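You operate a simulated robot arm through the tools that you are given. There is no shell and no other tool.

You run a simulated robot arm. Do the job below in one go: nothing can be reset, and whatever is moved stays where it is left.

Task
Set the winder up for the thread and tension step on the note.
Fine: The old spool goes back in the cell of its colour, the new one in the cup, the bobbin on its seat. Leave it switched off.

It is judged by the outcome, as a careful person would: the job done as asked, and still so three seconds after it is handed in. It fails if anything else is knocked over, pushed out of place, dropped, spilled or broken.

Robot
A 7-joint arm with a two-finger parallel gripper, fixed in place. Base frame: the origin is on the floor under the middle of its stand, x ahead of it, y to its left, z up; the work surface is at about z = 740. Lengths are in mm, angles in rad, forces in N, time in s.
With the tool pointing down near the work surface it reaches from about 100 to 660 mm from the base axis. Its first joint turns from -1.152 to 1.152 rad. Payload 1.57 kg.
Tool frame: the origin (TCP) lies between the finger pads and is the grasp point; the fingertips stand 30 mm ahead of it; z points along the fingers, y is the line along which they close. The gripper opens to 80 mm. The fingers are 17 mm wide and 12 mm thick; the gripper's body (40 by 82 mm) begins 80 mm behind the TCP.
Orientation is told as [roll, pitch, yaw] about the base's x, y, z axes, in that order, counted from this pose: with the fingers straight down and closing along the base's y, the tool's x points along the base's -x, its y along +y and its z along -z.

Tools
- The arm moves only by the tool step_arm. Its arguments are lists of equal length, an entry for each row: "slide": the shift along the tool's x, y, z in m, a list of three; "delta_rot": the turn, a rotation vector about the tool's x, y, z in rad, a list of three; "gripper": the finger opening in m, from 0 to 0.08. In form: {"slide": [[dx, dy, dz], ...], "delta_rot": [[rx, ry, rz], ...], "gripper": [gripper, ...]}. A call has 1 to 20 rows; each row shifts and turns the commanded pose from where the row before left it, along the tool's axes as they then stand. Rows are played at 5 a second. More than 50 mm and 0.15 rad between two rows, or a gripper value outside its range, and nothing of the call is played. Where a pose cannot be reached the arm comes as near as it can. A force on the tool above 40 N (or 10 N above the force at the start of the call, whichever is more), or a blocked arm, ends the call early, and 0.2 s more pass. Each finger travels about 72 mm/s and halts on what it meets, pressing with about 22 N; the grip force reading is that of the motor and also rises with nothing between the fingers. The clock runs only during rows and for 0.2 s after the last one: add rows that do not move to give the fingers time. The reply holds the time, the measured pose of the TCP, the force on the tool along the base axes, the opening and the grip force, in the units named above and with some noise, with the torque about the TCP (base axes, N m) and any sound that the robot's microphone picked up, and new pictures: "pictures" is both (left out), scene, wrist or none.
- Cameras (640 x 400 px; columns grow to the right, rows downward): "scene" is fixed at [51.4, 434.8, 1414.8]; the picture's right is [-0.78, -0.63, 0.00], its down [-0.42, 0.52, -0.74] and it looks along [0.47, -0.57, -0.67] (base axes); focal length 346 px, centre (320, 200). "wrist" rides on the gripper at [72, -7, -122] in the tool frame; the picture's right is [0.09, 1.00, 0.00], its down [-0.84, 0.08, -0.54] and it looks along [-0.54, 0.05, 0.84] (tool axes); focal length 238 px, centre (320, 200). There is no depth. A picture from a camera that has moved, and an enlarged one, comes with that camera's place and axes in the base frame and with its lens.
- close_up(camera, box): a new picture of the part [left, top, right, bottom] of that camera's present view, enlarged. No time passes.
- finish_job(): hands the job in; it is judged then, once.

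Nothing tells you positions but the pictures and the camera data. Unless the task says otherwise, let go and move clear before handing in.

The tools are called after ">>>" by a JSON object that holds its "name" and its "arguments". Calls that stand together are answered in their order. step_arm: Moves the arm, as the interface text tells. Its arguments: {"type":"object","properties":{"slide":{"type":"array","items":{"type":"array","items":{"type":"number"}}},"delta_rot":{"type":"array","items":{"type":"array","items":{"type":"number"}}},"gripper":{"type":"array","items":{"type":"number"}},"pictures":{"type":"string","enum":["both","scene","wrist","none"]}},"required":["slide","delta_rot","gripper"]} The other tools are called the same way: close_up (camera, box) takes an enlarged picture of a part of a camera's view; finish_job () hands the job in.

At the start:

```text
time_s: 0.0
ee_pos: [377.1, 60.4, 1105.5]
ee_rot: [-0.001, -0.001, 0.001]
force: [-0.4, -1.1, 0.7]
wrist_torque: [-0.01, -0.01, 0.01]
finger_gap: 80.1
gripper_force: 0.0
```

scene: 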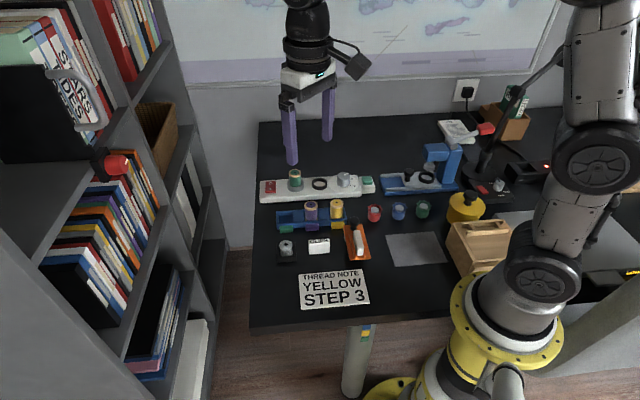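
wrist: 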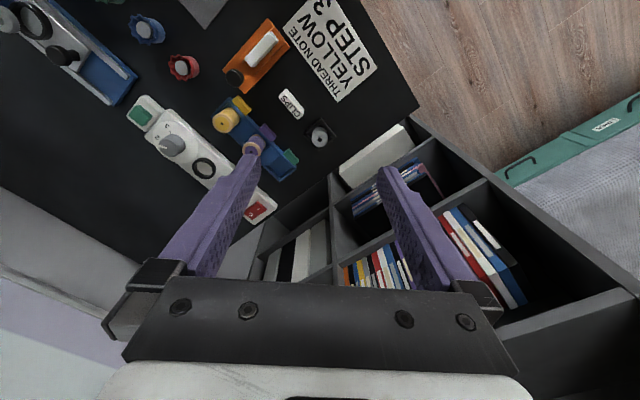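

I see a dark bench with a white winder panel (green spool in a cup, a dial, switches), a blue rack holding purple and yellow spools, and a note reading "YELLOW STEP 3". I'll enlarge the key regions before moving anything.

>>> {"name": "close_up", "arguments": {"camera": "scene", "box": [250, 160, 390, 248]}}

>>> {"name": "close_up", "arguments": {"camera": "scene", "box": [260, 220, 400, 308]}}

>>> {"name": "close_up", "arguments": {"camera": "scene", "box": [360, 110, 520, 230]}}

>>> {"name": "close_up", "arguments": {"camera": "wrist", "box": [120, 80, 340, 220]}}

```text
4.55 times, centred on (320, 204) of scene
camera zoom: at [51.4, 434.8, 1414.8], right [-0.78, -0.63, 0.0], down [-0.42, 0.52, -0.74], along [0.47, -0.57, -0.67], focal length 1573 px, centre (320, 182)
```

zoom: 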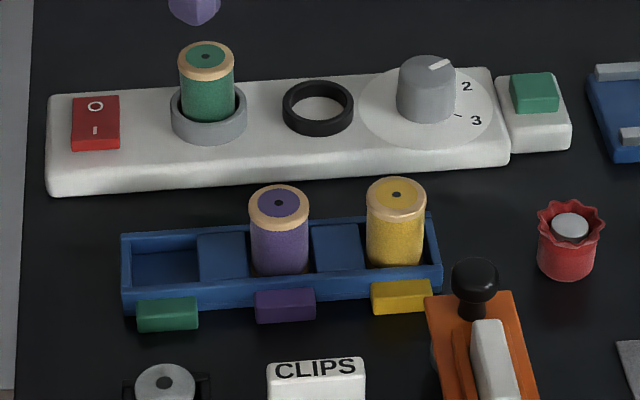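

```text
4.55 times, centred on (330, 264) of scene
camera zoom: at [51.4, 434.8, 1414.8], right [-0.78, -0.63, 0.0], down [-0.42, 0.52, -0.74], along [0.47, -0.57, -0.67], focal length 1573 px, centre (274, -91)
```

zoom: 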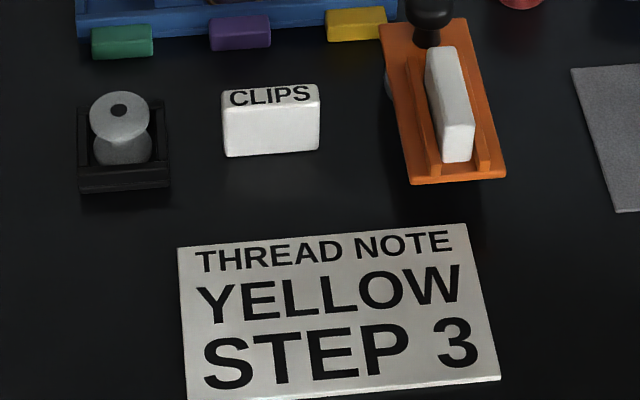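

```text
3.33 times, centred on (440, 170) of scene
camera zoom: at [51.4, 434.8, 1414.8], right [-0.78, -0.63, 0.0], down [-0.42, 0.52, -0.74], along [0.47, -0.57, -0.67], focal length 1154 px, centre (-80, 300)
```

zoom: 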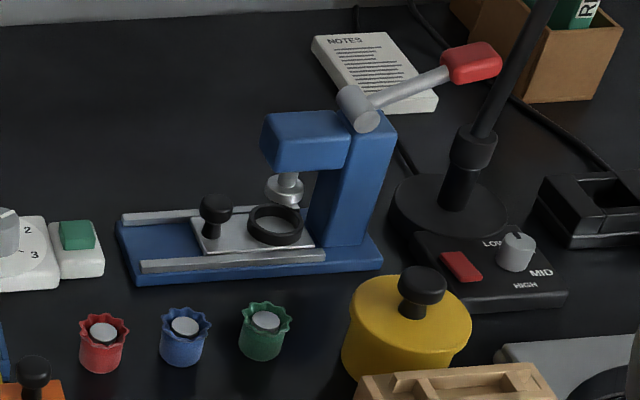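

```text
2.86 times, centred on (230, 150) of wrist
camera zoom: at [303.6, 53.5, 1227.5], right [-0.09, 1.0, 0.0], down [0.84, 0.08, 0.54], along [0.54, 0.05, -0.84], focal length 681 px, centre (577, 343)
```

zoom: 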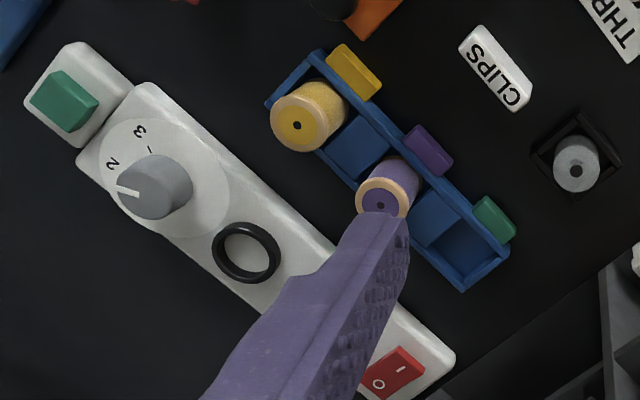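

The note calls for the yellow spool and step 3. The green spool is in the cup and the bobbin sits in a black holder near the CLIPS box, so I'll move the wrist camera over the winder for a closer look at the dial, the switch and the rack.

>>> {"name": "step_arm", "arguments": {"slide": [[-0.008, -0.033, 0.026], [-0.008, -0.033, 0.026], [-0.008, -0.033, 0.026], [-0.008, -0.033, 0.026], [-0.008, -0.033, 0.026], [-0.008, -0.033, 0.026], [0, 0, 0]], "delta_rot": [[0, 0, 0], [0, 0, 0], [0, 0, 0], [0, 0, 0], [0, 0, 0], [0, 0, 0], [0, 0, 0]], "gripper": [0.08, 0.08, 0.08, 0.08, 0.08, 0.08, 0.08]}}

```text
time_s: 1.6
ee_pos: [425.4, -139.1, 947.7]
ee_rot: [0.0, 0.002, 0.001]
force: [-0.5, -0.5, -0.5]
wrist_torque: [0.01, 0.0, 0.0]
finger_gap: 80.0
gripper_force: 0.1
camera wrist: at [350.8, -145.5, 1071.1], right [-0.09, 1.0, 0.0], down [0.84, 0.08, 0.54], along [0.54, 0.05, -0.84], focal length 238 px, centre (320, 200)
```

scene: 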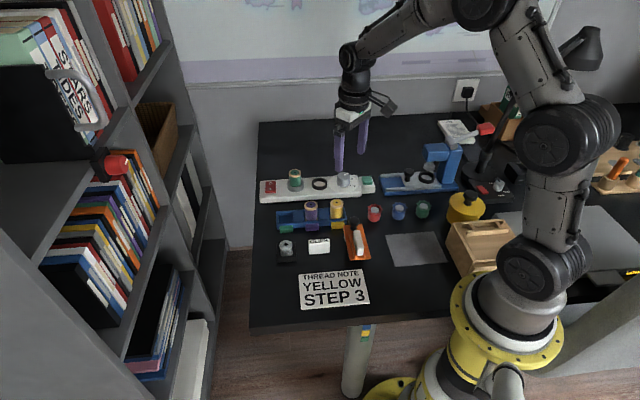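
wrist: 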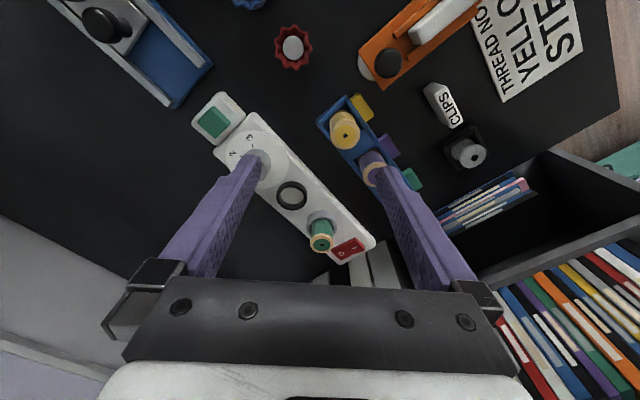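

The camera now sees the winder from close by. I'll enlarge the dial, the switch and the rack.

>>> {"name": "close_up", "arguments": {"camera": "wrist", "box": [180, 80, 340, 180]}}

>>> {"name": "close_up", "arguments": {"camera": "wrist", "box": [240, 150, 400, 270]}}

>>> {"name": "close_up", "arguments": {"camera": "wrist", "box": [300, 70, 500, 200]}}

>>> {"name": "close_up", "arguments": {"camera": "scene", "box": [250, 160, 390, 248]}}

```text
4.00 times, centred on (260, 130) of wrist
camera zoom: at [350.8, -145.5, 1071.1], right [-0.09, 1.0, 0.0], down [0.84, 0.08, 0.54], along [0.54, 0.05, -0.84], focal length 953 px, centre (560, 480)
```

zoom: 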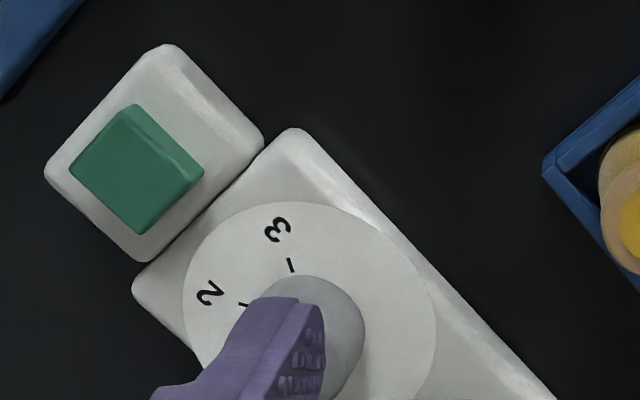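

```text
3.33 times, centred on (320, 210) of wrist
camera zoom: at [350.8, -145.5, 1071.1], right [-0.09, 1.0, 0.0], down [0.84, 0.08, 0.54], along [0.54, 0.05, -0.84], focal length 794 px, centre (320, 167)
```

zoom: 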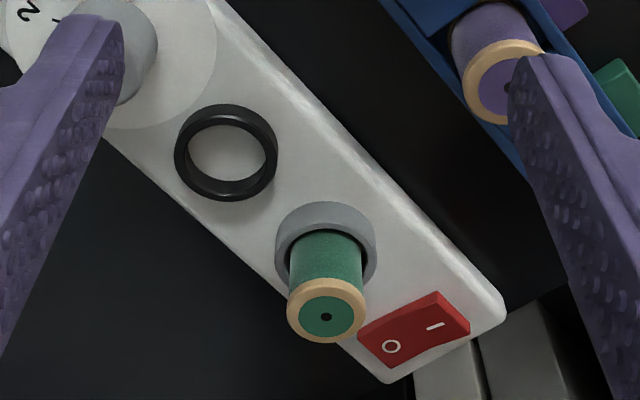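

```text
3.08 times, centred on (400, 135) of wrist
camera zoom: at [350.8, -145.5, 1071.1], right [-0.09, 1.0, 0.0], down [0.84, 0.08, 0.54], along [0.54, 0.05, -0.84], focal length 733 px, centre (74, 400)
```

zoom: 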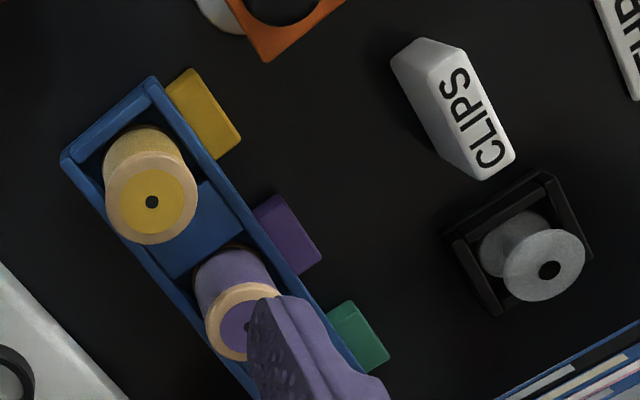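

```text
4.55 times, centred on (320, 204) of scene
camera zoom: at [51.4, 434.8, 1414.8], right [-0.78, -0.63, 0.0], down [-0.42, 0.52, -0.74], along [0.47, -0.57, -0.67], focal length 1573 px, centre (320, 182)
```

zoom: 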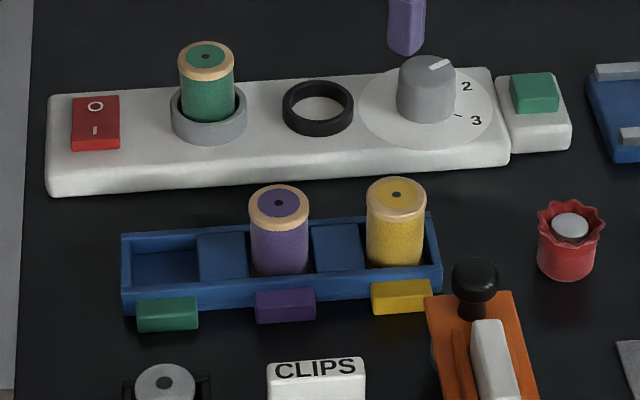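

Winder features look spaced about 70 mm apart on a 45° line: dial near (491,-220), seat ring near (541,-170), cup near (590,-120). I'll zoom harder on the seat ring, switch, bobbin and dial from the scene camera.

>>> {"name": "close_up", "arguments": {"camera": "scene", "box": [262, 172, 302, 197]}}

>>> {"name": "close_up", "arguments": {"camera": "scene", "box": [300, 165, 364, 205]}}

>>> {"name": "close_up", "arguments": {"camera": "scene", "box": [270, 230, 310, 255]}}

>>> {"name": "close_up", "arguments": {"camera": "scene", "box": [270, 195, 350, 245]}}

>>> {"name": "close_up", "arguments": {"camera": "wrist", "box": [310, 225, 374, 265]}}

>>> {"name": "close_up", "arguments": {"camera": "wrist", "box": [430, 115, 510, 165]}}

```text
16.00 times, centred on (282, 184) of scene
camera zoom: at [51.4, 434.8, 1414.8], right [-0.78, -0.63, 0.0], down [-0.42, 0.52, -0.74], along [0.47, -0.57, -0.67], focal length 5538 px, centre (928, 448)
```

zoom: 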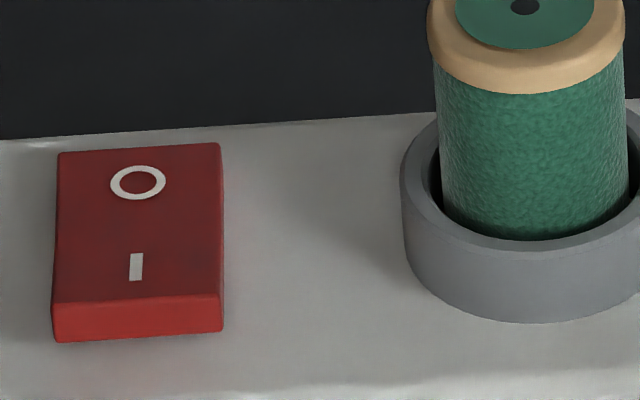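

```text
10.00 times, centred on (332, 185) of scene
camera zoom: at [51.4, 434.8, 1414.8], right [-0.78, -0.63, 0.0], down [-0.42, 0.52, -0.74], along [0.47, -0.57, -0.67], focal length 3461 px, centre (200, 350)
```

zoom: 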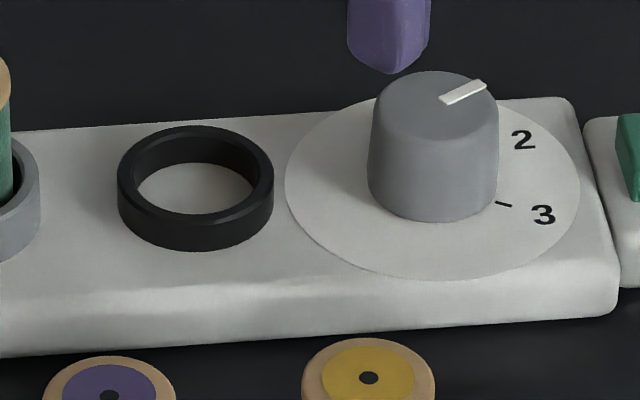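

```text
16.00 times, centred on (290, 242) of scene
camera zoom: at [51.4, 434.8, 1414.8], right [-0.78, -0.63, 0.0], down [-0.42, 0.52, -0.74], along [0.47, -0.57, -0.67], focal length 5538 px, centre (800, -480)
```

zoom: 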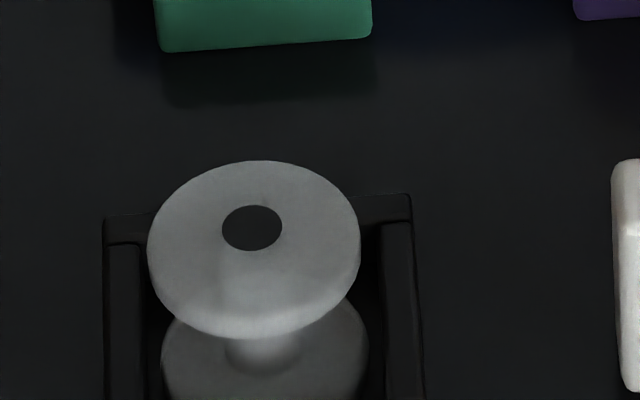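

```text
8.00 times, centred on (310, 220) of scene
camera zoom: at [51.4, 434.8, 1414.8], right [-0.78, -0.63, 0.0], down [-0.42, 0.52, -0.74], along [0.47, -0.57, -0.67], focal length 2769 px, centre (400, 40)
```

zoom: 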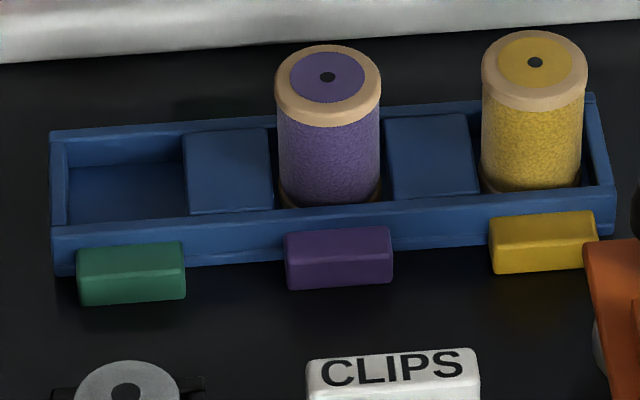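

```text
10.00 times, centred on (342, 245) of wrist
camera zoom: at [350.8, -145.5, 1071.1], right [-0.09, 1.0, 0.0], down [0.84, 0.08, 0.54], along [0.54, 0.05, -0.84], focal length 2384 px, centre (100, -250)
```

zoom: 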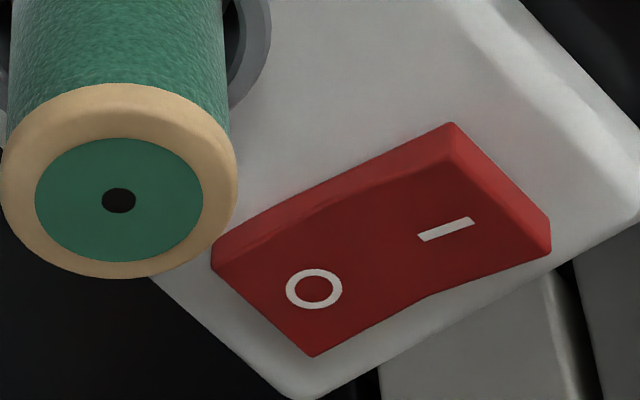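

```text
8.00 times, centred on (470, 140) of wrist
camera zoom: at [350.8, -145.5, 1071.1], right [-0.09, 1.0, 0.0], down [0.84, 0.08, 0.54], along [0.54, 0.05, -0.84], focal length 1907 px, centre (-880, 680)
```

zoom: 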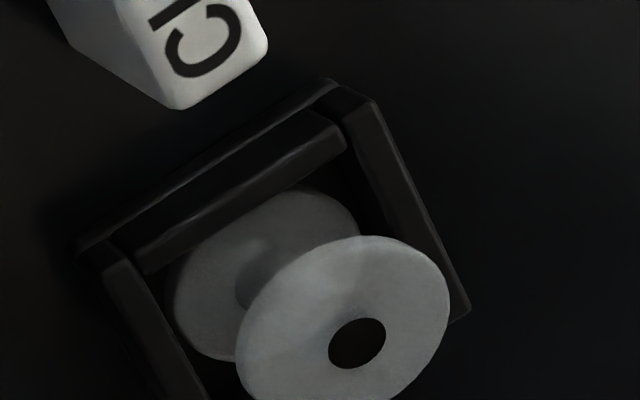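

The rocker's O end looks pressed down, so the winder appears to be off already and I'll leave the switch alone. The dial pointer is at 2. The green spool's top is at about (591,-120,818), so I'll move above it to refine that.

>>> {"name": "step_arm", "arguments": {"slide": [[-0.0414, 0.0048, 0.0144], [-0.0414, 0.0048, 0.0144], [-0.0414, 0.0048, 0.0144], [-0.0414, 0.0048, 0.0144], [0, 0, 0], [0, 0, 0]], "delta_rot": [[0, 0, 0], [0, 0, 0], [0, 0, 0], [0, 0, 0], [0, 0, 0], [0, 0, 0]], "gripper": [0.08, 0.08, 0.08, 0.08, 0.08, 0.08]}}

>>> {"name": "close_up", "arguments": {"camera": "wrist", "box": [240, 120, 400, 220]}}

>>> {"name": "close_up", "arguments": {"camera": "wrist", "box": [160, 40, 480, 240]}}

```text
time_s: 3.0
ee_pos: [589.3, -119.9, 888.8]
ee_rot: [0.0, 0.0, 0.0]
force: [1.4, -0.5, -0.5]
wrist_torque: [-0.03, 0.02, 0.0]
finger_gap: 79.8
gripper_force: 0.0
camera wrist: at [517.2, -126.0, 1011.9], right [-0.09, 1.0, 0.0], down [0.84, 0.08, 0.54], along [0.54, 0.05, -0.84], focal length 238 px, centre (320, 200)
```

scene: 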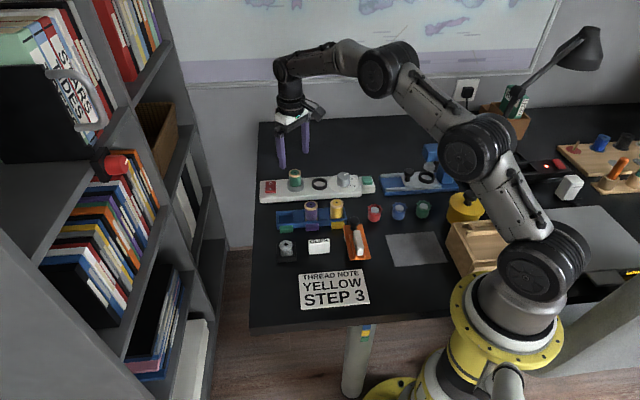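
wrist: 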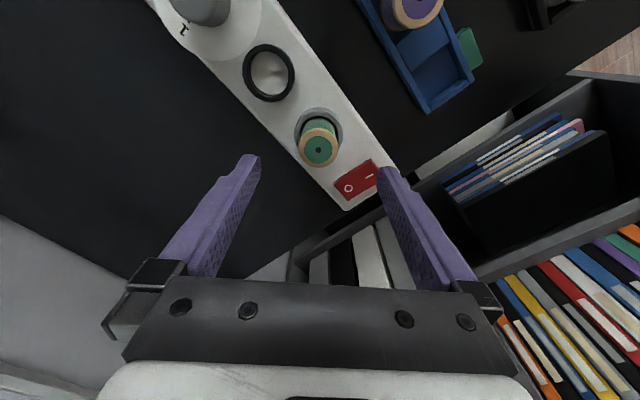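

```text
4.00 times, centred on (320, 170) of wrist
camera zoom: at [517.2, -126.0, 1011.9], right [-0.09, 1.0, 0.0], down [0.84, 0.08, 0.54], along [0.54, 0.05, -0.84], focal length 953 px, centre (320, 320)
```

zoom: 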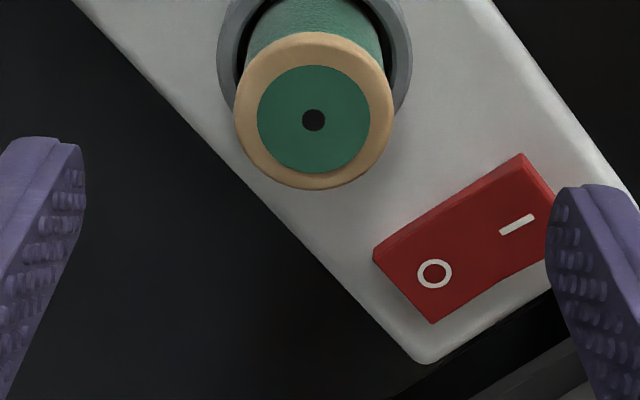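

```text
2.00 times, centred on (320, 140) of wrist
camera zoom: at [517.2, -126.0, 1011.9], right [-0.09, 1.0, 0.0], down [0.84, 0.08, 0.54], along [0.54, 0.05, -0.84], focal length 477 px, centre (320, 320)
```

zoom: 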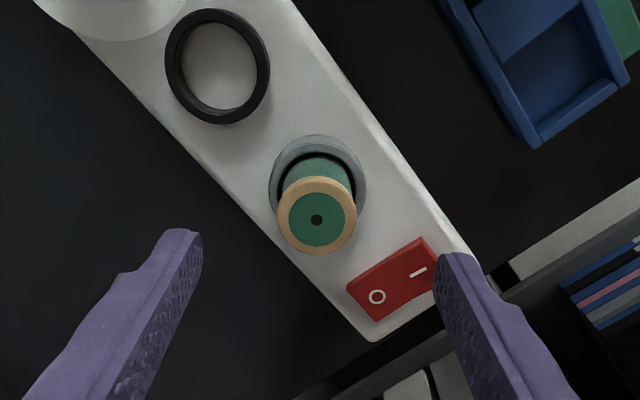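

The green spool's top centre works out to about (592,-121,816), with the cup rim near z=780. I'll descend so the fingertips stay above the rim, check, and then close.

>>> {"name": "step_arm", "arguments": {"slide": [[-0.0027, -0.0008, 0.018], [0, 0, 0.018], [0, 0, 0.018], [0, 0, 0.0168], [0, 0, 0], [0, 0, 0]], "delta_rot": [[0, 0, 0], [0, 0, 0], [0, 0, 0], [0, 0, 0], [0, 0, 0], [0, 0, 0]], "gripper": [0.07, 0.06, 0.06, 0.06, 0.06, 0.06]}}

>>> {"name": "close_up", "arguments": {"camera": "wrist", "box": [240, 120, 400, 220]}}

>>> {"name": "close_up", "arguments": {"camera": "scene", "box": [262, 145, 342, 195]}}

```text
time_s: 4.4
ee_pos: [594.9, -119.2, 818.9]
ee_rot: [0.001, 0.001, 0.001]
force: [-1.1, -0.1, 0.4]
wrist_torque: [-0.04, 0.02, -0.01]
finger_gap: 60.3
gripper_force: 0.1
camera wrist: at [520.5, -126.7, 941.8], right [-0.09, 1.0, 0.0], down [0.84, 0.08, 0.54], along [0.54, 0.05, -0.84], focal length 238 px, centre (320, 200)
```

scene: 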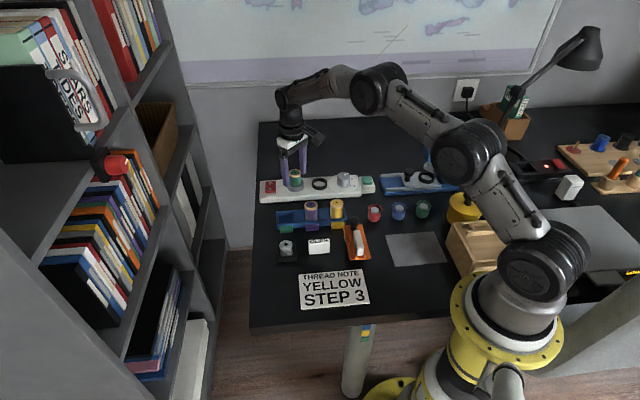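
wrist: 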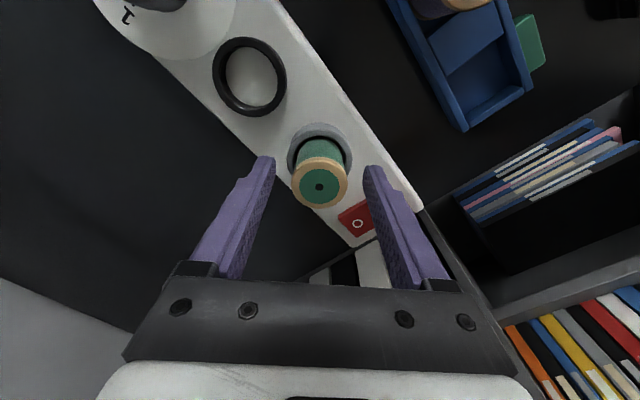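

```text
4.00 times, centred on (320, 170) of wrist
camera zoom: at [520.5, -126.7, 941.8], right [-0.09, 1.0, 0.0], down [0.84, 0.08, 0.54], along [0.54, 0.05, -0.84], focal length 953 px, centre (320, 320)
```

zoom: 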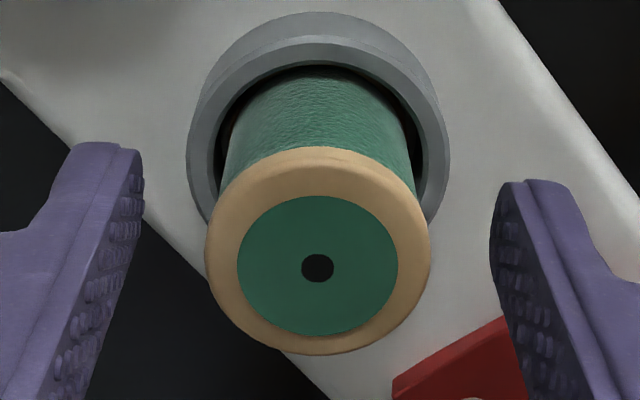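

```text
8.00 times, centred on (302, 170) of scene
camera zoom: at [51.4, 434.8, 1414.8], right [-0.78, -0.63, 0.0], down [-0.42, 0.52, -0.74], along [0.47, -0.57, -0.67], focal length 2769 px, centre (464, 440)
```

zoom: 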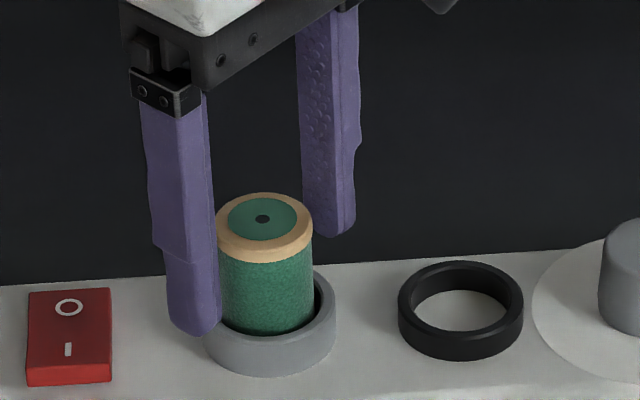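

The spool is centred between the fingers, about 2 mm behind the TCP in x. I'll make that small correction and close on it.

>>> {"name": "step_arm", "arguments": {"slide": [[0.002, -0.0008, 0], [0, 0, 0], [0, 0, 0], [0, 0, 0], [0, 0, 0]], "delta_rot": [[0, 0, 0], [0, 0, 0], [0, 0, 0], [0, 0, 0], [0, 0, 0]], "gripper": [0.06, 0.045, 0.03, 0.03, 0.03]}}

>>> {"name": "close_up", "arguments": {"camera": "wrist", "box": [240, 120, 400, 220]}}

>>> {"name": "close_up", "arguments": {"camera": "scene", "box": [262, 145, 342, 195]}}

```text
time_s: 5.6
ee_pos: [591.5, -121.2, 819.9]
ee_rot: [0.001, 0.0, -0.001]
force: [-0.2, 0.7, 0.0]
wrist_torque: [-0.01, 0.02, 0.0]
finger_gap: 33.5
gripper_force: 21.6
camera wrist: at [518.3, -127.7, 942.2], right [-0.09, 1.0, 0.0], down [0.84, 0.08, 0.54], along [0.54, 0.05, -0.84], focal length 238 px, centre (320, 200)
```

scene: 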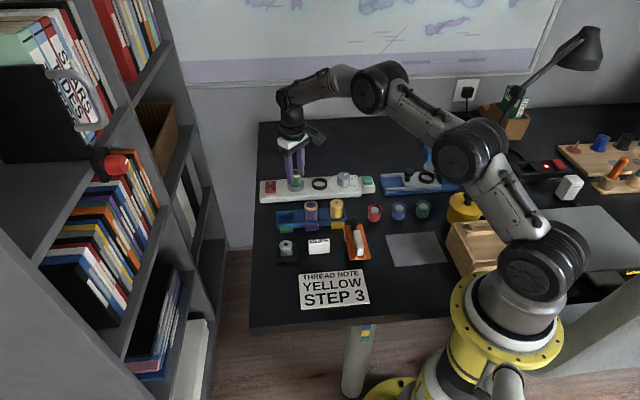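
wrist: 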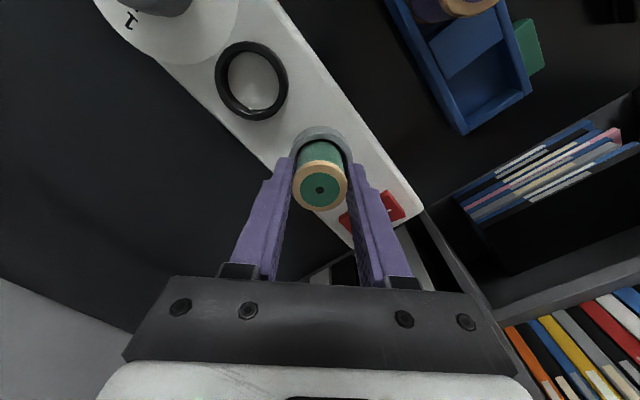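

```text
4.00 times, centred on (320, 170) of wrist
camera zoom: at [518.3, -127.7, 942.2], right [-0.09, 1.0, 0.0], down [0.84, 0.08, 0.54], along [0.54, 0.05, -0.84], focal length 953 px, centre (320, 320)
```

zoom: 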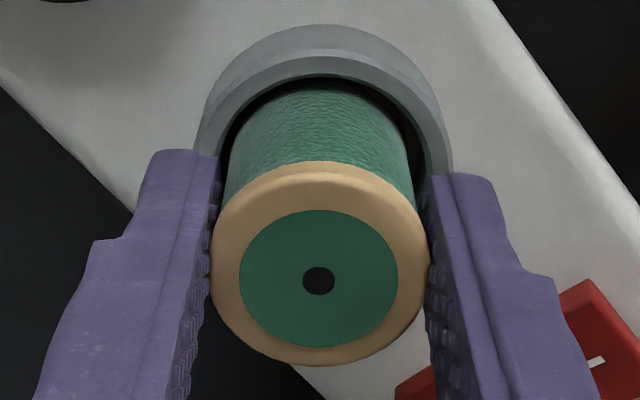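

```text
8.00 times, centred on (302, 170) of scene
camera zoom: at [51.4, 434.8, 1414.8], right [-0.78, -0.63, 0.0], down [-0.42, 0.52, -0.74], along [0.47, -0.57, -0.67], focal length 2769 px, centre (464, 440)
```

zoom: 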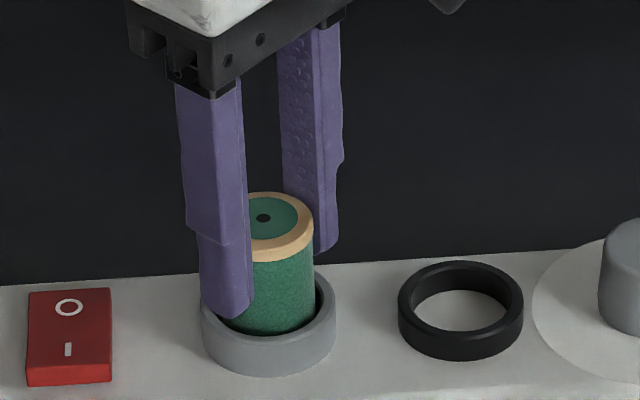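

The green spool is gripped (gap 33.5 mm) and centred on the TCP. I'll lift it straight up out of the cup.

>>> {"name": "step_arm", "arguments": {"slide": [[0, 0, -0.015], [0, 0, -0.02], [0, 0, -0.025], [0, 0, -0.025], [0, 0, 0]], "delta_rot": [[0, 0, 0], [0, 0, 0], [0, 0, 0], [0, 0, 0], [0, 0, 0]], "gripper": [0.03, 0.03, 0.03, 0.03, 0.03]}}

>>> {"name": "close_up", "arguments": {"camera": "scene", "box": [250, 130, 370, 205]}}

>>> {"name": "close_up", "arguments": {"camera": "wrist", "box": [380, 0, 540, 100]}}

>>> {"name": "close_up", "arguments": {"camera": "wrist", "box": [240, 80, 400, 180]}}

```text
time_s: 6.8
ee_pos: [590.9, -119.9, 905.2]
ee_rot: [0.0, 0.0, 0.0]
force: [0.3, 0.0, -0.1]
wrist_torque: [0.0, 0.05, 0.01]
finger_gap: 30.0
gripper_force: 0.0
camera wrist: at [517.7, -127.0, 1028.9], right [-0.09, 1.0, 0.0], down [0.84, 0.08, 0.54], along [0.54, 0.05, -0.84], focal length 238 px, centre (320, 200)
```

scene: 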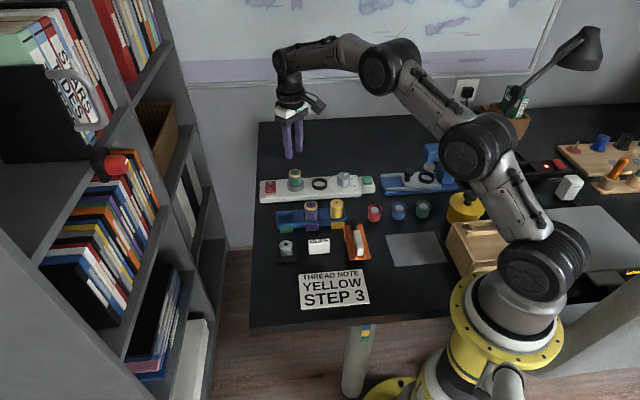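
wrist: 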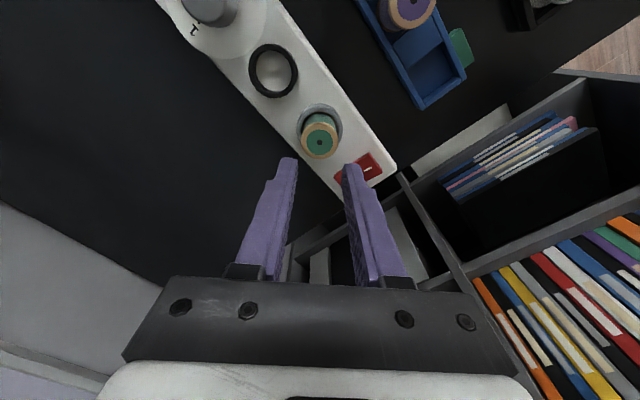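

```text
5.33 times, centred on (310, 168) of scene
camera zoom: at [51.4, 434.8, 1414.8], right [-0.78, -0.63, 0.0], down [-0.42, 0.52, -0.74], along [0.47, -0.57, -0.67], focal length 1846 px, centre (373, 373)
```

zoom: 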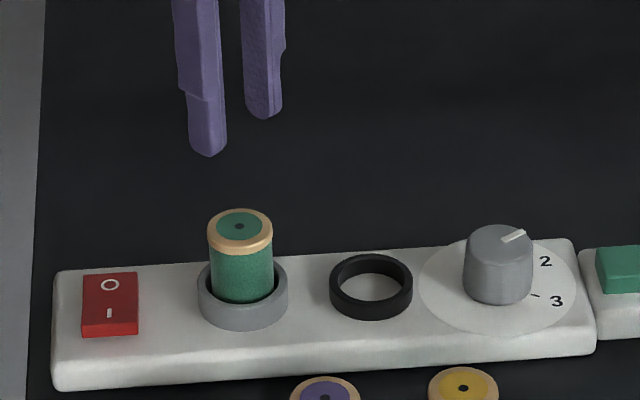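

```text
4.00 times, centred on (460, 50) of wrist
camera zoom: at [517.7, -127.0, 1028.9], right [-0.09, 1.0, 0.0], down [0.84, 0.08, 0.54], along [0.54, 0.05, -0.84], focal length 953 px, centre (-240, 800)
```

zoom: 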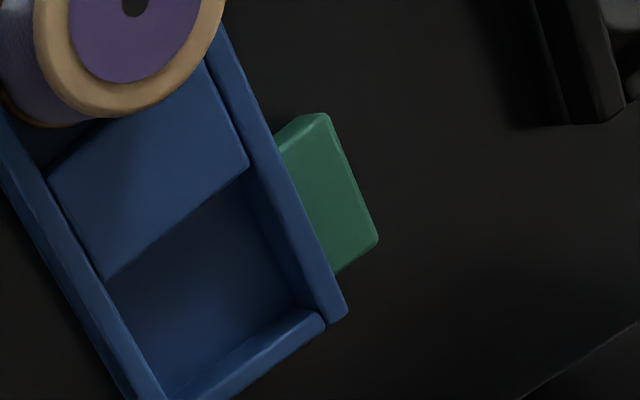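

```text
4.00 times, centred on (320, 130) of wrist
camera zoom: at [517.7, -127.0, 1028.9], right [-0.09, 1.0, 0.0], down [0.84, 0.08, 0.54], along [0.54, 0.05, -0.84], focal length 953 px, centre (320, 480)
```

zoom: 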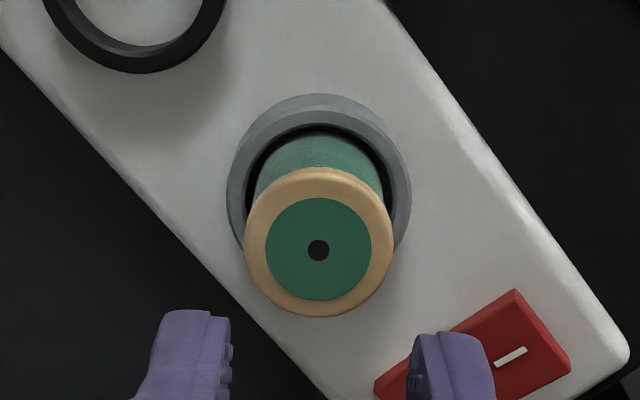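

The gripper slipped off: the fingers are now at 30 mm with nothing between them, and the spool is still upright and unmoved in the cup. I'll reopen, go back down a little deeper, close harder and lift slowly while watching the gap.

>>> {"name": "step_arm", "arguments": {"slide": [[0, 0, 0], [0, 0, 0.02], [0, 0, 0.02], [0, 0, 0.02], [0, 0, 0.02], [0, 0, 0.01], [0, 0, 0], [0, 0, 0]], "delta_rot": [[0, 0, 0], [0, 0, 0], [0, 0, 0], [0, 0, 0], [0, 0, 0], [0, 0, 0], [0, 0, 0], [0, 0, 0]], "gripper": [0.06, 0.06, 0.06, 0.06, 0.06, 0.06, 0.06, 0.06]}}

>>> {"name": "close_up", "arguments": {"camera": "wrist", "box": [240, 120, 400, 220]}}

>>> {"name": "close_up", "arguments": {"camera": "scene", "box": [272, 155, 322, 195]}}

```text
time_s: 8.6
ee_pos: [590.5, -120.7, 815.7]
ee_rot: [0.0, -0.001, 0.0]
force: [-0.4, -0.6, 0.5]
wrist_torque: [-0.04, -0.01, -0.01]
finger_gap: 60.1
gripper_force: 0.0
camera wrist: at [517.0, -127.1, 937.9], right [-0.09, 1.0, 0.0], down [0.84, 0.08, 0.54], along [0.54, 0.05, -0.84], focal length 238 px, centre (320, 200)
```

scene: 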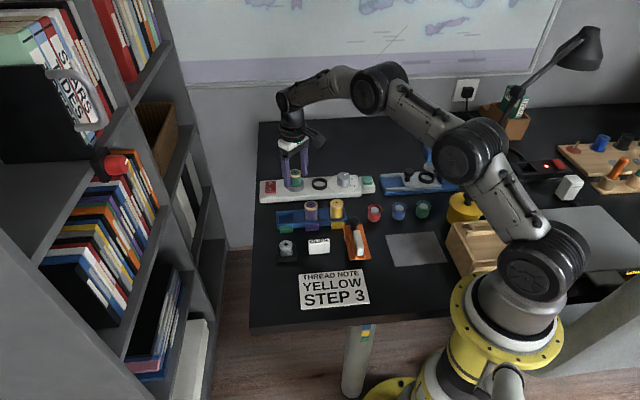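
wrist: 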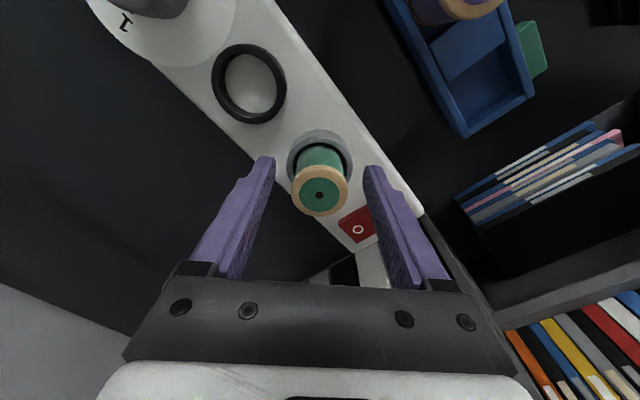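

```text
4.00 times, centred on (320, 170) of wrist
camera zoom: at [517.0, -127.1, 937.9], right [-0.09, 1.0, 0.0], down [0.84, 0.08, 0.54], along [0.54, 0.05, -0.84], focal length 953 px, centre (320, 320)
```

zoom: 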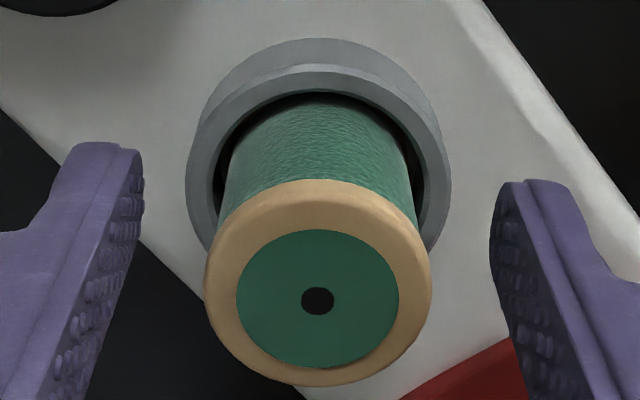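

```text
10.00 times, centred on (297, 175) of scene
camera zoom: at [51.4, 434.8, 1414.8], right [-0.78, -0.63, 0.0], down [-0.42, 0.52, -0.74], along [0.47, -0.57, -0.67], focal length 3461 px, centre (550, 450)
```

zoom: 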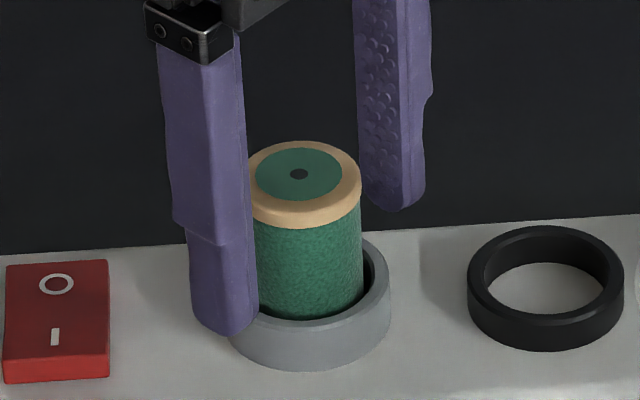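

Fingertips are now about 5 mm deeper, still above the cup rim. I'll close fully, then lift only a few millimetres to test the hold.

>>> {"name": "step_arm", "arguments": {"slide": [[0, 0, 0], [0, 0, 0], [0, 0, 0], [0, 0, 0], [0, 0, 0], [0, 0, 0]], "delta_rot": [[0, 0, 0], [0, 0, 0], [0, 0, 0], [0, 0, 0], [0, 0, 0], [0, 0, 0]], "gripper": [0.045, 0.035, 0.02, 0.01, 0.01, 0.01], "pictures": "none"}}

>>> {"name": "step_arm", "arguments": {"slide": [[0, 0, -0.002], [0, 0, -0.002], [0, 0, -0.002], [0, 0, -0.002]], "delta_rot": [[0, 0, 0], [0, 0, 0], [0, 0, 0], [0, 0, 0]], "gripper": [0.01, 0.01, 0.01, 0.01]}}

>>> {"name": "close_up", "arguments": {"camera": "wrist", "box": [240, 120, 400, 220]}}

>>> {"name": "close_up", "arguments": {"camera": "scene", "box": [272, 155, 322, 195]}}

```text
time_s: 10.0
ee_pos: [590.6, -120.6, 815.3]
ee_rot: [-0.001, 0.001, 0.0]
force: [0.7, -1.0, 0.7]
wrist_torque: [0.01, 0.01, -0.01]
finger_gap: 33.5
gripper_force: 22.5
```

```text
time_s: 11.0
ee_pos: [591.6, -119.0, 822.9]
ee_rot: [-0.002, 0.0, 0.002]
force: [0.1, -0.5, 0.5]
wrist_torque: [0.01, 0.02, 0.0]
finger_gap: 33.4
gripper_force: 21.7
camera wrist: at [517.7, -126.6, 945.7], right [-0.09, 1.0, 0.0], down [0.84, 0.08, 0.54], along [0.54, 0.05, -0.84], focal length 238 px, centre (320, 200)
```

scene: 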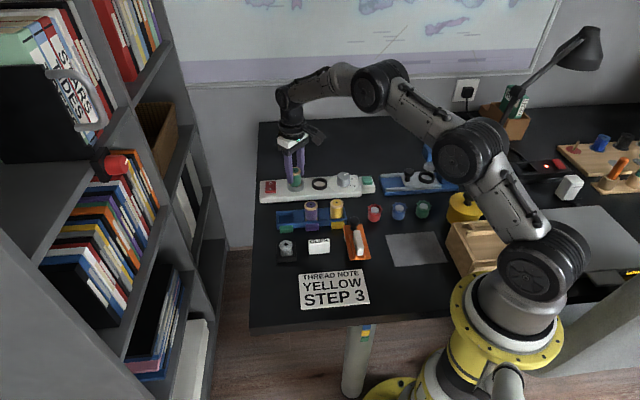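
wrist: 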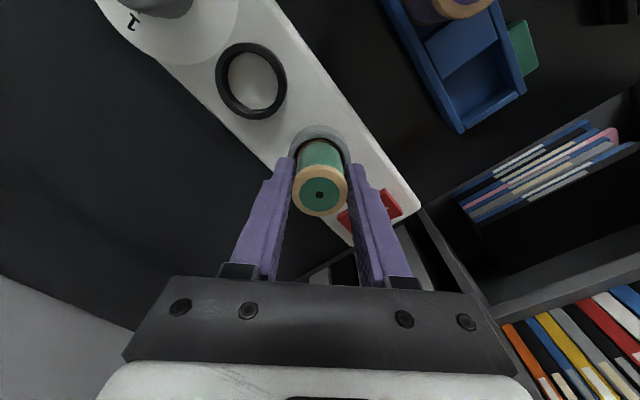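

```text
4.00 times, centred on (320, 170) of wrist
camera zoom: at [517.7, -126.6, 945.7], right [-0.09, 1.0, 0.0], down [0.84, 0.08, 0.54], along [0.54, 0.05, -0.84], focal length 953 px, centre (320, 320)
```

zoom: 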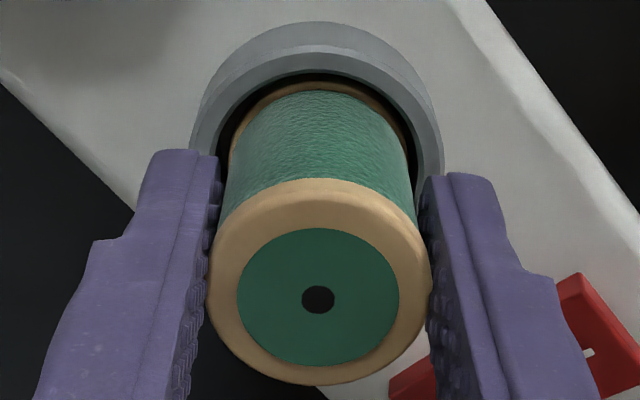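

```text
10.00 times, centred on (297, 175) of scene
camera zoom: at [51.4, 434.8, 1414.8], right [-0.78, -0.63, 0.0], down [-0.42, 0.52, -0.74], along [0.47, -0.57, -0.67], focal length 3461 px, centre (550, 450)
```

zoom: 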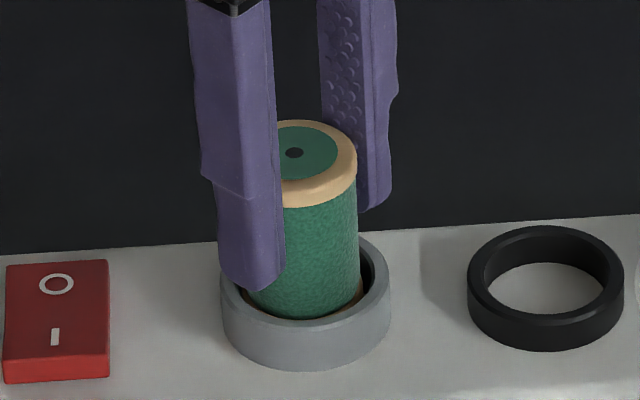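

The spool is holding and has risen with the gripper, so slow motion works. I'll keep lifting gently until it clears everything.

>>> {"name": "step_arm", "arguments": {"slide": [[0, 0, -0.003], [0, 0, -0.004], [0, 0, -0.005], [0, 0, -0.006], [0, 0, -0.006], [0, 0, -0.006], [0, 0, -0.006], [0, 0, -0.006], [0, 0, -0.006], [0, 0, -0.006], [0, 0, -0.005], [0, 0, -0.003], [0, 0, 0]], "delta_rot": [[0, 0, 0], [0, 0, 0], [0, 0, 0], [0, 0, 0], [0, 0, 0], [0, 0, 0], [0, 0, 0], [0, 0, 0], [0, 0, 0], [0, 0, 0], [0, 0, 0], [0, 0, 0], [0, 0, 0]], "gripper": [0.01, 0.01, 0.01, 0.01, 0.01, 0.01, 0.01, 0.01, 0.01, 0.01, 0.01, 0.01, 0.01]}}

>>> {"name": "close_up", "arguments": {"camera": "scene", "box": [250, 130, 370, 205]}}

>>> {"name": "close_up", "arguments": {"camera": "wrist", "box": [240, 100, 400, 200]}}

>>> {"name": "close_up", "arguments": {"camera": "wrist", "box": [360, 0, 520, 100]}}

```text
time_s: 13.8
ee_pos: [590.4, -118.5, 884.8]
ee_rot: [0.001, 0.001, 0.0]
force: [0.5, -0.1, -0.6]
wrist_torque: [-0.03, -0.01, -0.05]
finger_gap: 33.5
gripper_force: 22.1
camera wrist: at [518.0, -126.8, 1008.3], right [-0.09, 1.0, 0.0], down [0.84, 0.08, 0.54], along [0.54, 0.05, -0.84], focal length 238 px, centre (320, 200)
```

scene: 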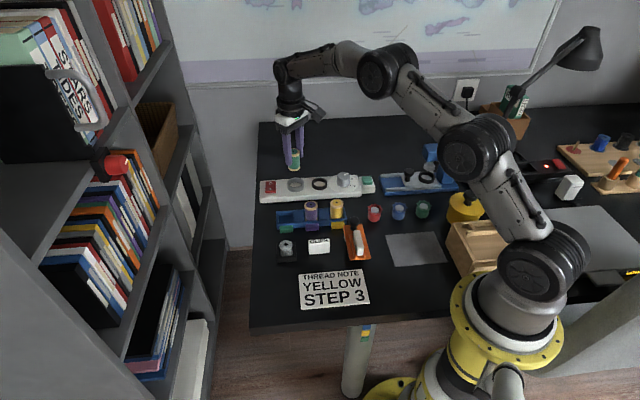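
wrist: 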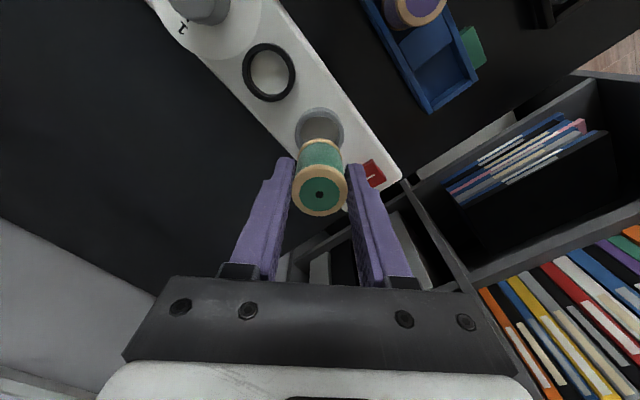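

```text
5.33 times, centred on (310, 168) of scene
camera zoom: at [51.4, 434.8, 1414.8], right [-0.78, -0.63, 0.0], down [-0.42, 0.52, -0.74], along [0.47, -0.57, -0.67], focal length 1846 px, centre (373, 373)
```

zoom: 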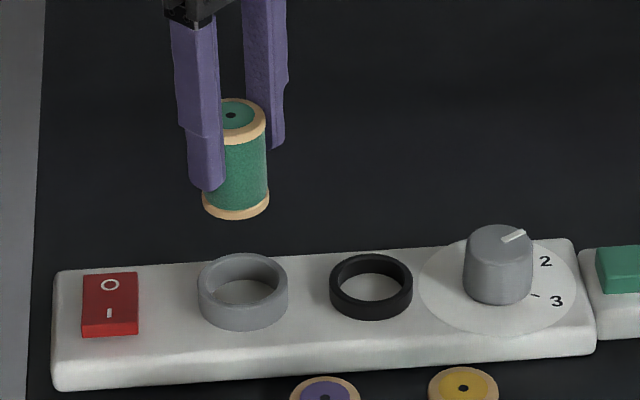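

```text
4.00 times, centred on (320, 150) of wrist
camera zoom: at [518.0, -126.8, 1008.3], right [-0.09, 1.0, 0.0], down [0.84, 0.08, 0.54], along [0.54, 0.05, -0.84], focal length 953 px, centre (320, 400)
```

zoom: 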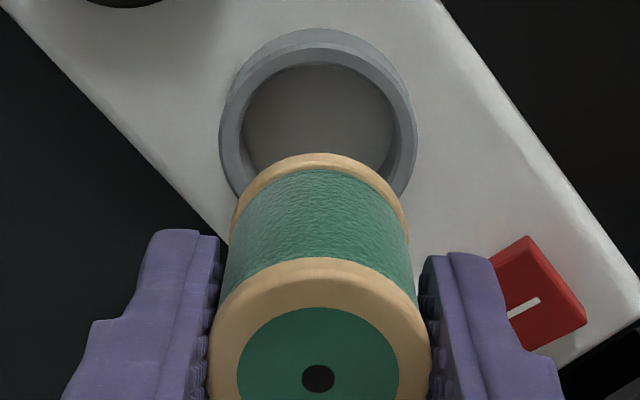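

```text
4.00 times, centred on (440, 50) of wrist
camera zoom: at [518.0, -126.8, 1008.3], right [-0.09, 1.0, 0.0], down [0.84, 0.08, 0.54], along [0.54, 0.05, -0.84], focal length 953 px, centre (-160, 800)
```

zoom: 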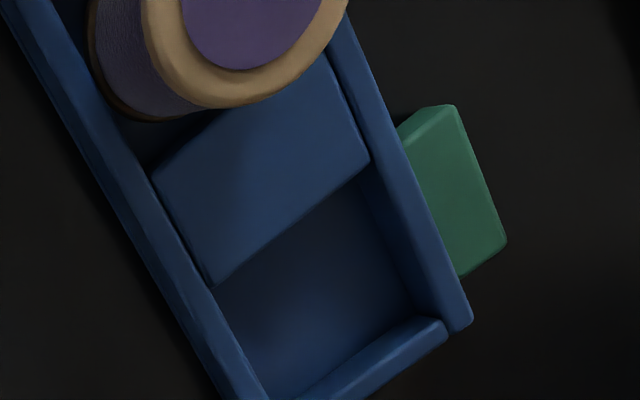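

The green spool is firmly held (its length is about 50 mm) and the cup is empty. I'll slide over until the camera is directly above the green cell, so its centre can be measured from a vertical line of sight.

>>> {"name": "step_arm", "arguments": {"slide": [[-0.001, 0.005, 0], [-0.001, 0.009, 0], [-0.0015, 0.013, 0], [-0.0015, 0.015, 0], [-0.0015, 0.016, 0], [-0.0015, 0.016, 0], [-0.0015, 0.015, 0], [-0.0013, 0.012, 0], [-0.001, 0.007, 0], [-0.0005, 0.0029, 0], [0, 0, 0]], "delta_rot": [[0, 0, 0], [0, 0, 0], [0, 0, 0], [0, 0, 0], [0, 0, 0], [0, 0, 0], [0, 0, 0], [0, 0, 0], [0, 0, 0], [0, 0, 0], [0, 0, 0]], "gripper": [0.01, 0.01, 0.01, 0.01, 0.01, 0.01, 0.01, 0.01, 0.01, 0.01, 0.01]}}

>>> {"name": "close_up", "arguments": {"camera": "wrist", "box": [240, 0, 400, 100]}}

>>> {"name": "close_up", "arguments": {"camera": "wrist", "box": [160, 0, 480, 200]}}

>>> {"name": "close_up", "arguments": {"camera": "scene", "box": [260, 170, 380, 245]}}

```text
time_s: 16.2
ee_pos: [604.3, -8.3, 884.6]
ee_rot: [0.001, 0.001, -0.001]
force: [0.5, -0.2, 0.2]
wrist_torque: [-0.01, -0.05, -0.01]
finger_gap: 33.5
gripper_force: 22.6
camera wrist: at [530.3, -15.8, 1008.4], right [-0.09, 1.0, 0.0], down [0.84, 0.08, 0.54], along [0.54, 0.05, -0.84], focal length 238 px, centre (320, 200)
```

scene: 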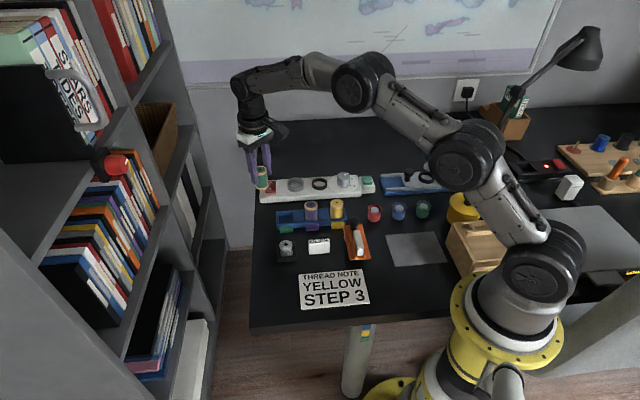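
wrist: 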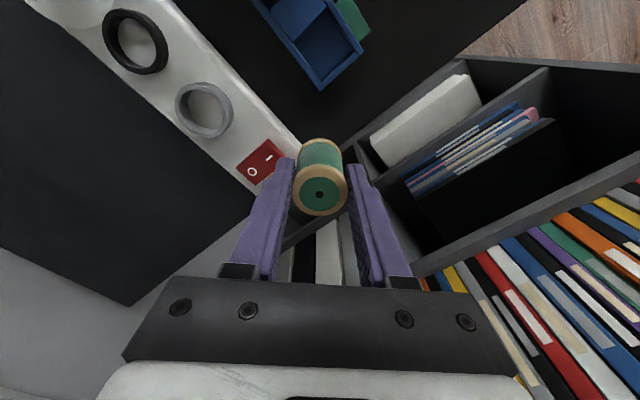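

```text
4.00 times, centred on (320, 50) of wrist
camera zoom: at [530.3, -15.8, 1008.4], right [-0.09, 1.0, 0.0], down [0.84, 0.08, 0.54], along [0.54, 0.05, -0.84], focal length 953 px, centre (320, 800)
```

zoom: 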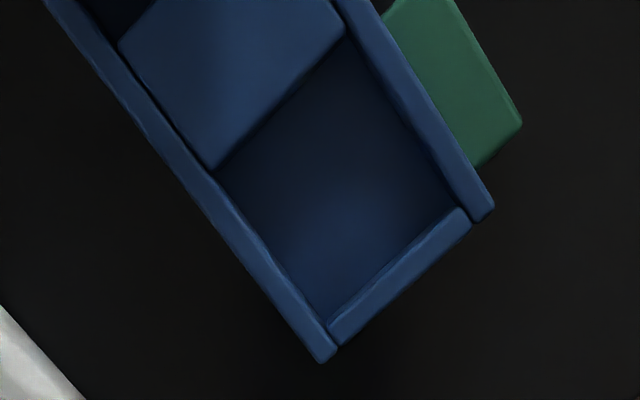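

```text
2.00 times, centred on (320, 100) of wrist
camera zoom: at [530.3, -15.8, 1008.4], right [-0.09, 1.0, 0.0], down [0.84, 0.08, 0.54], along [0.54, 0.05, -0.84], focal length 477 px, centre (320, 400)
```

zoom: 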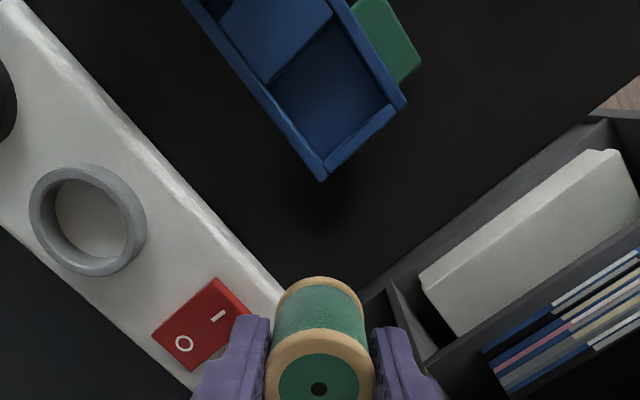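

```text
5.33 times, centred on (320, 208) of scene
camera zoom: at [51.4, 434.8, 1414.8], right [-0.78, -0.63, 0.0], down [-0.42, 0.52, -0.74], along [0.47, -0.57, -0.67], focal length 1846 px, centre (320, 160)
```

zoom: 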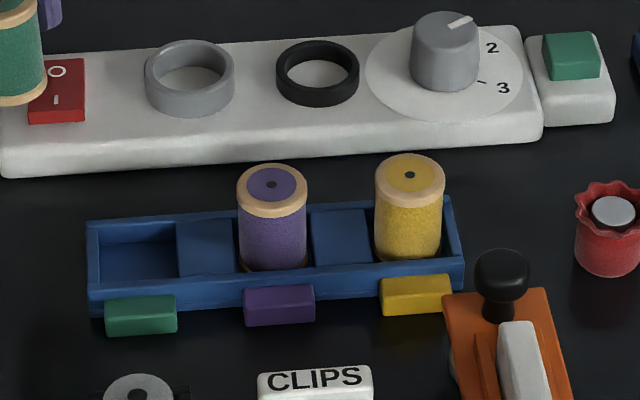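

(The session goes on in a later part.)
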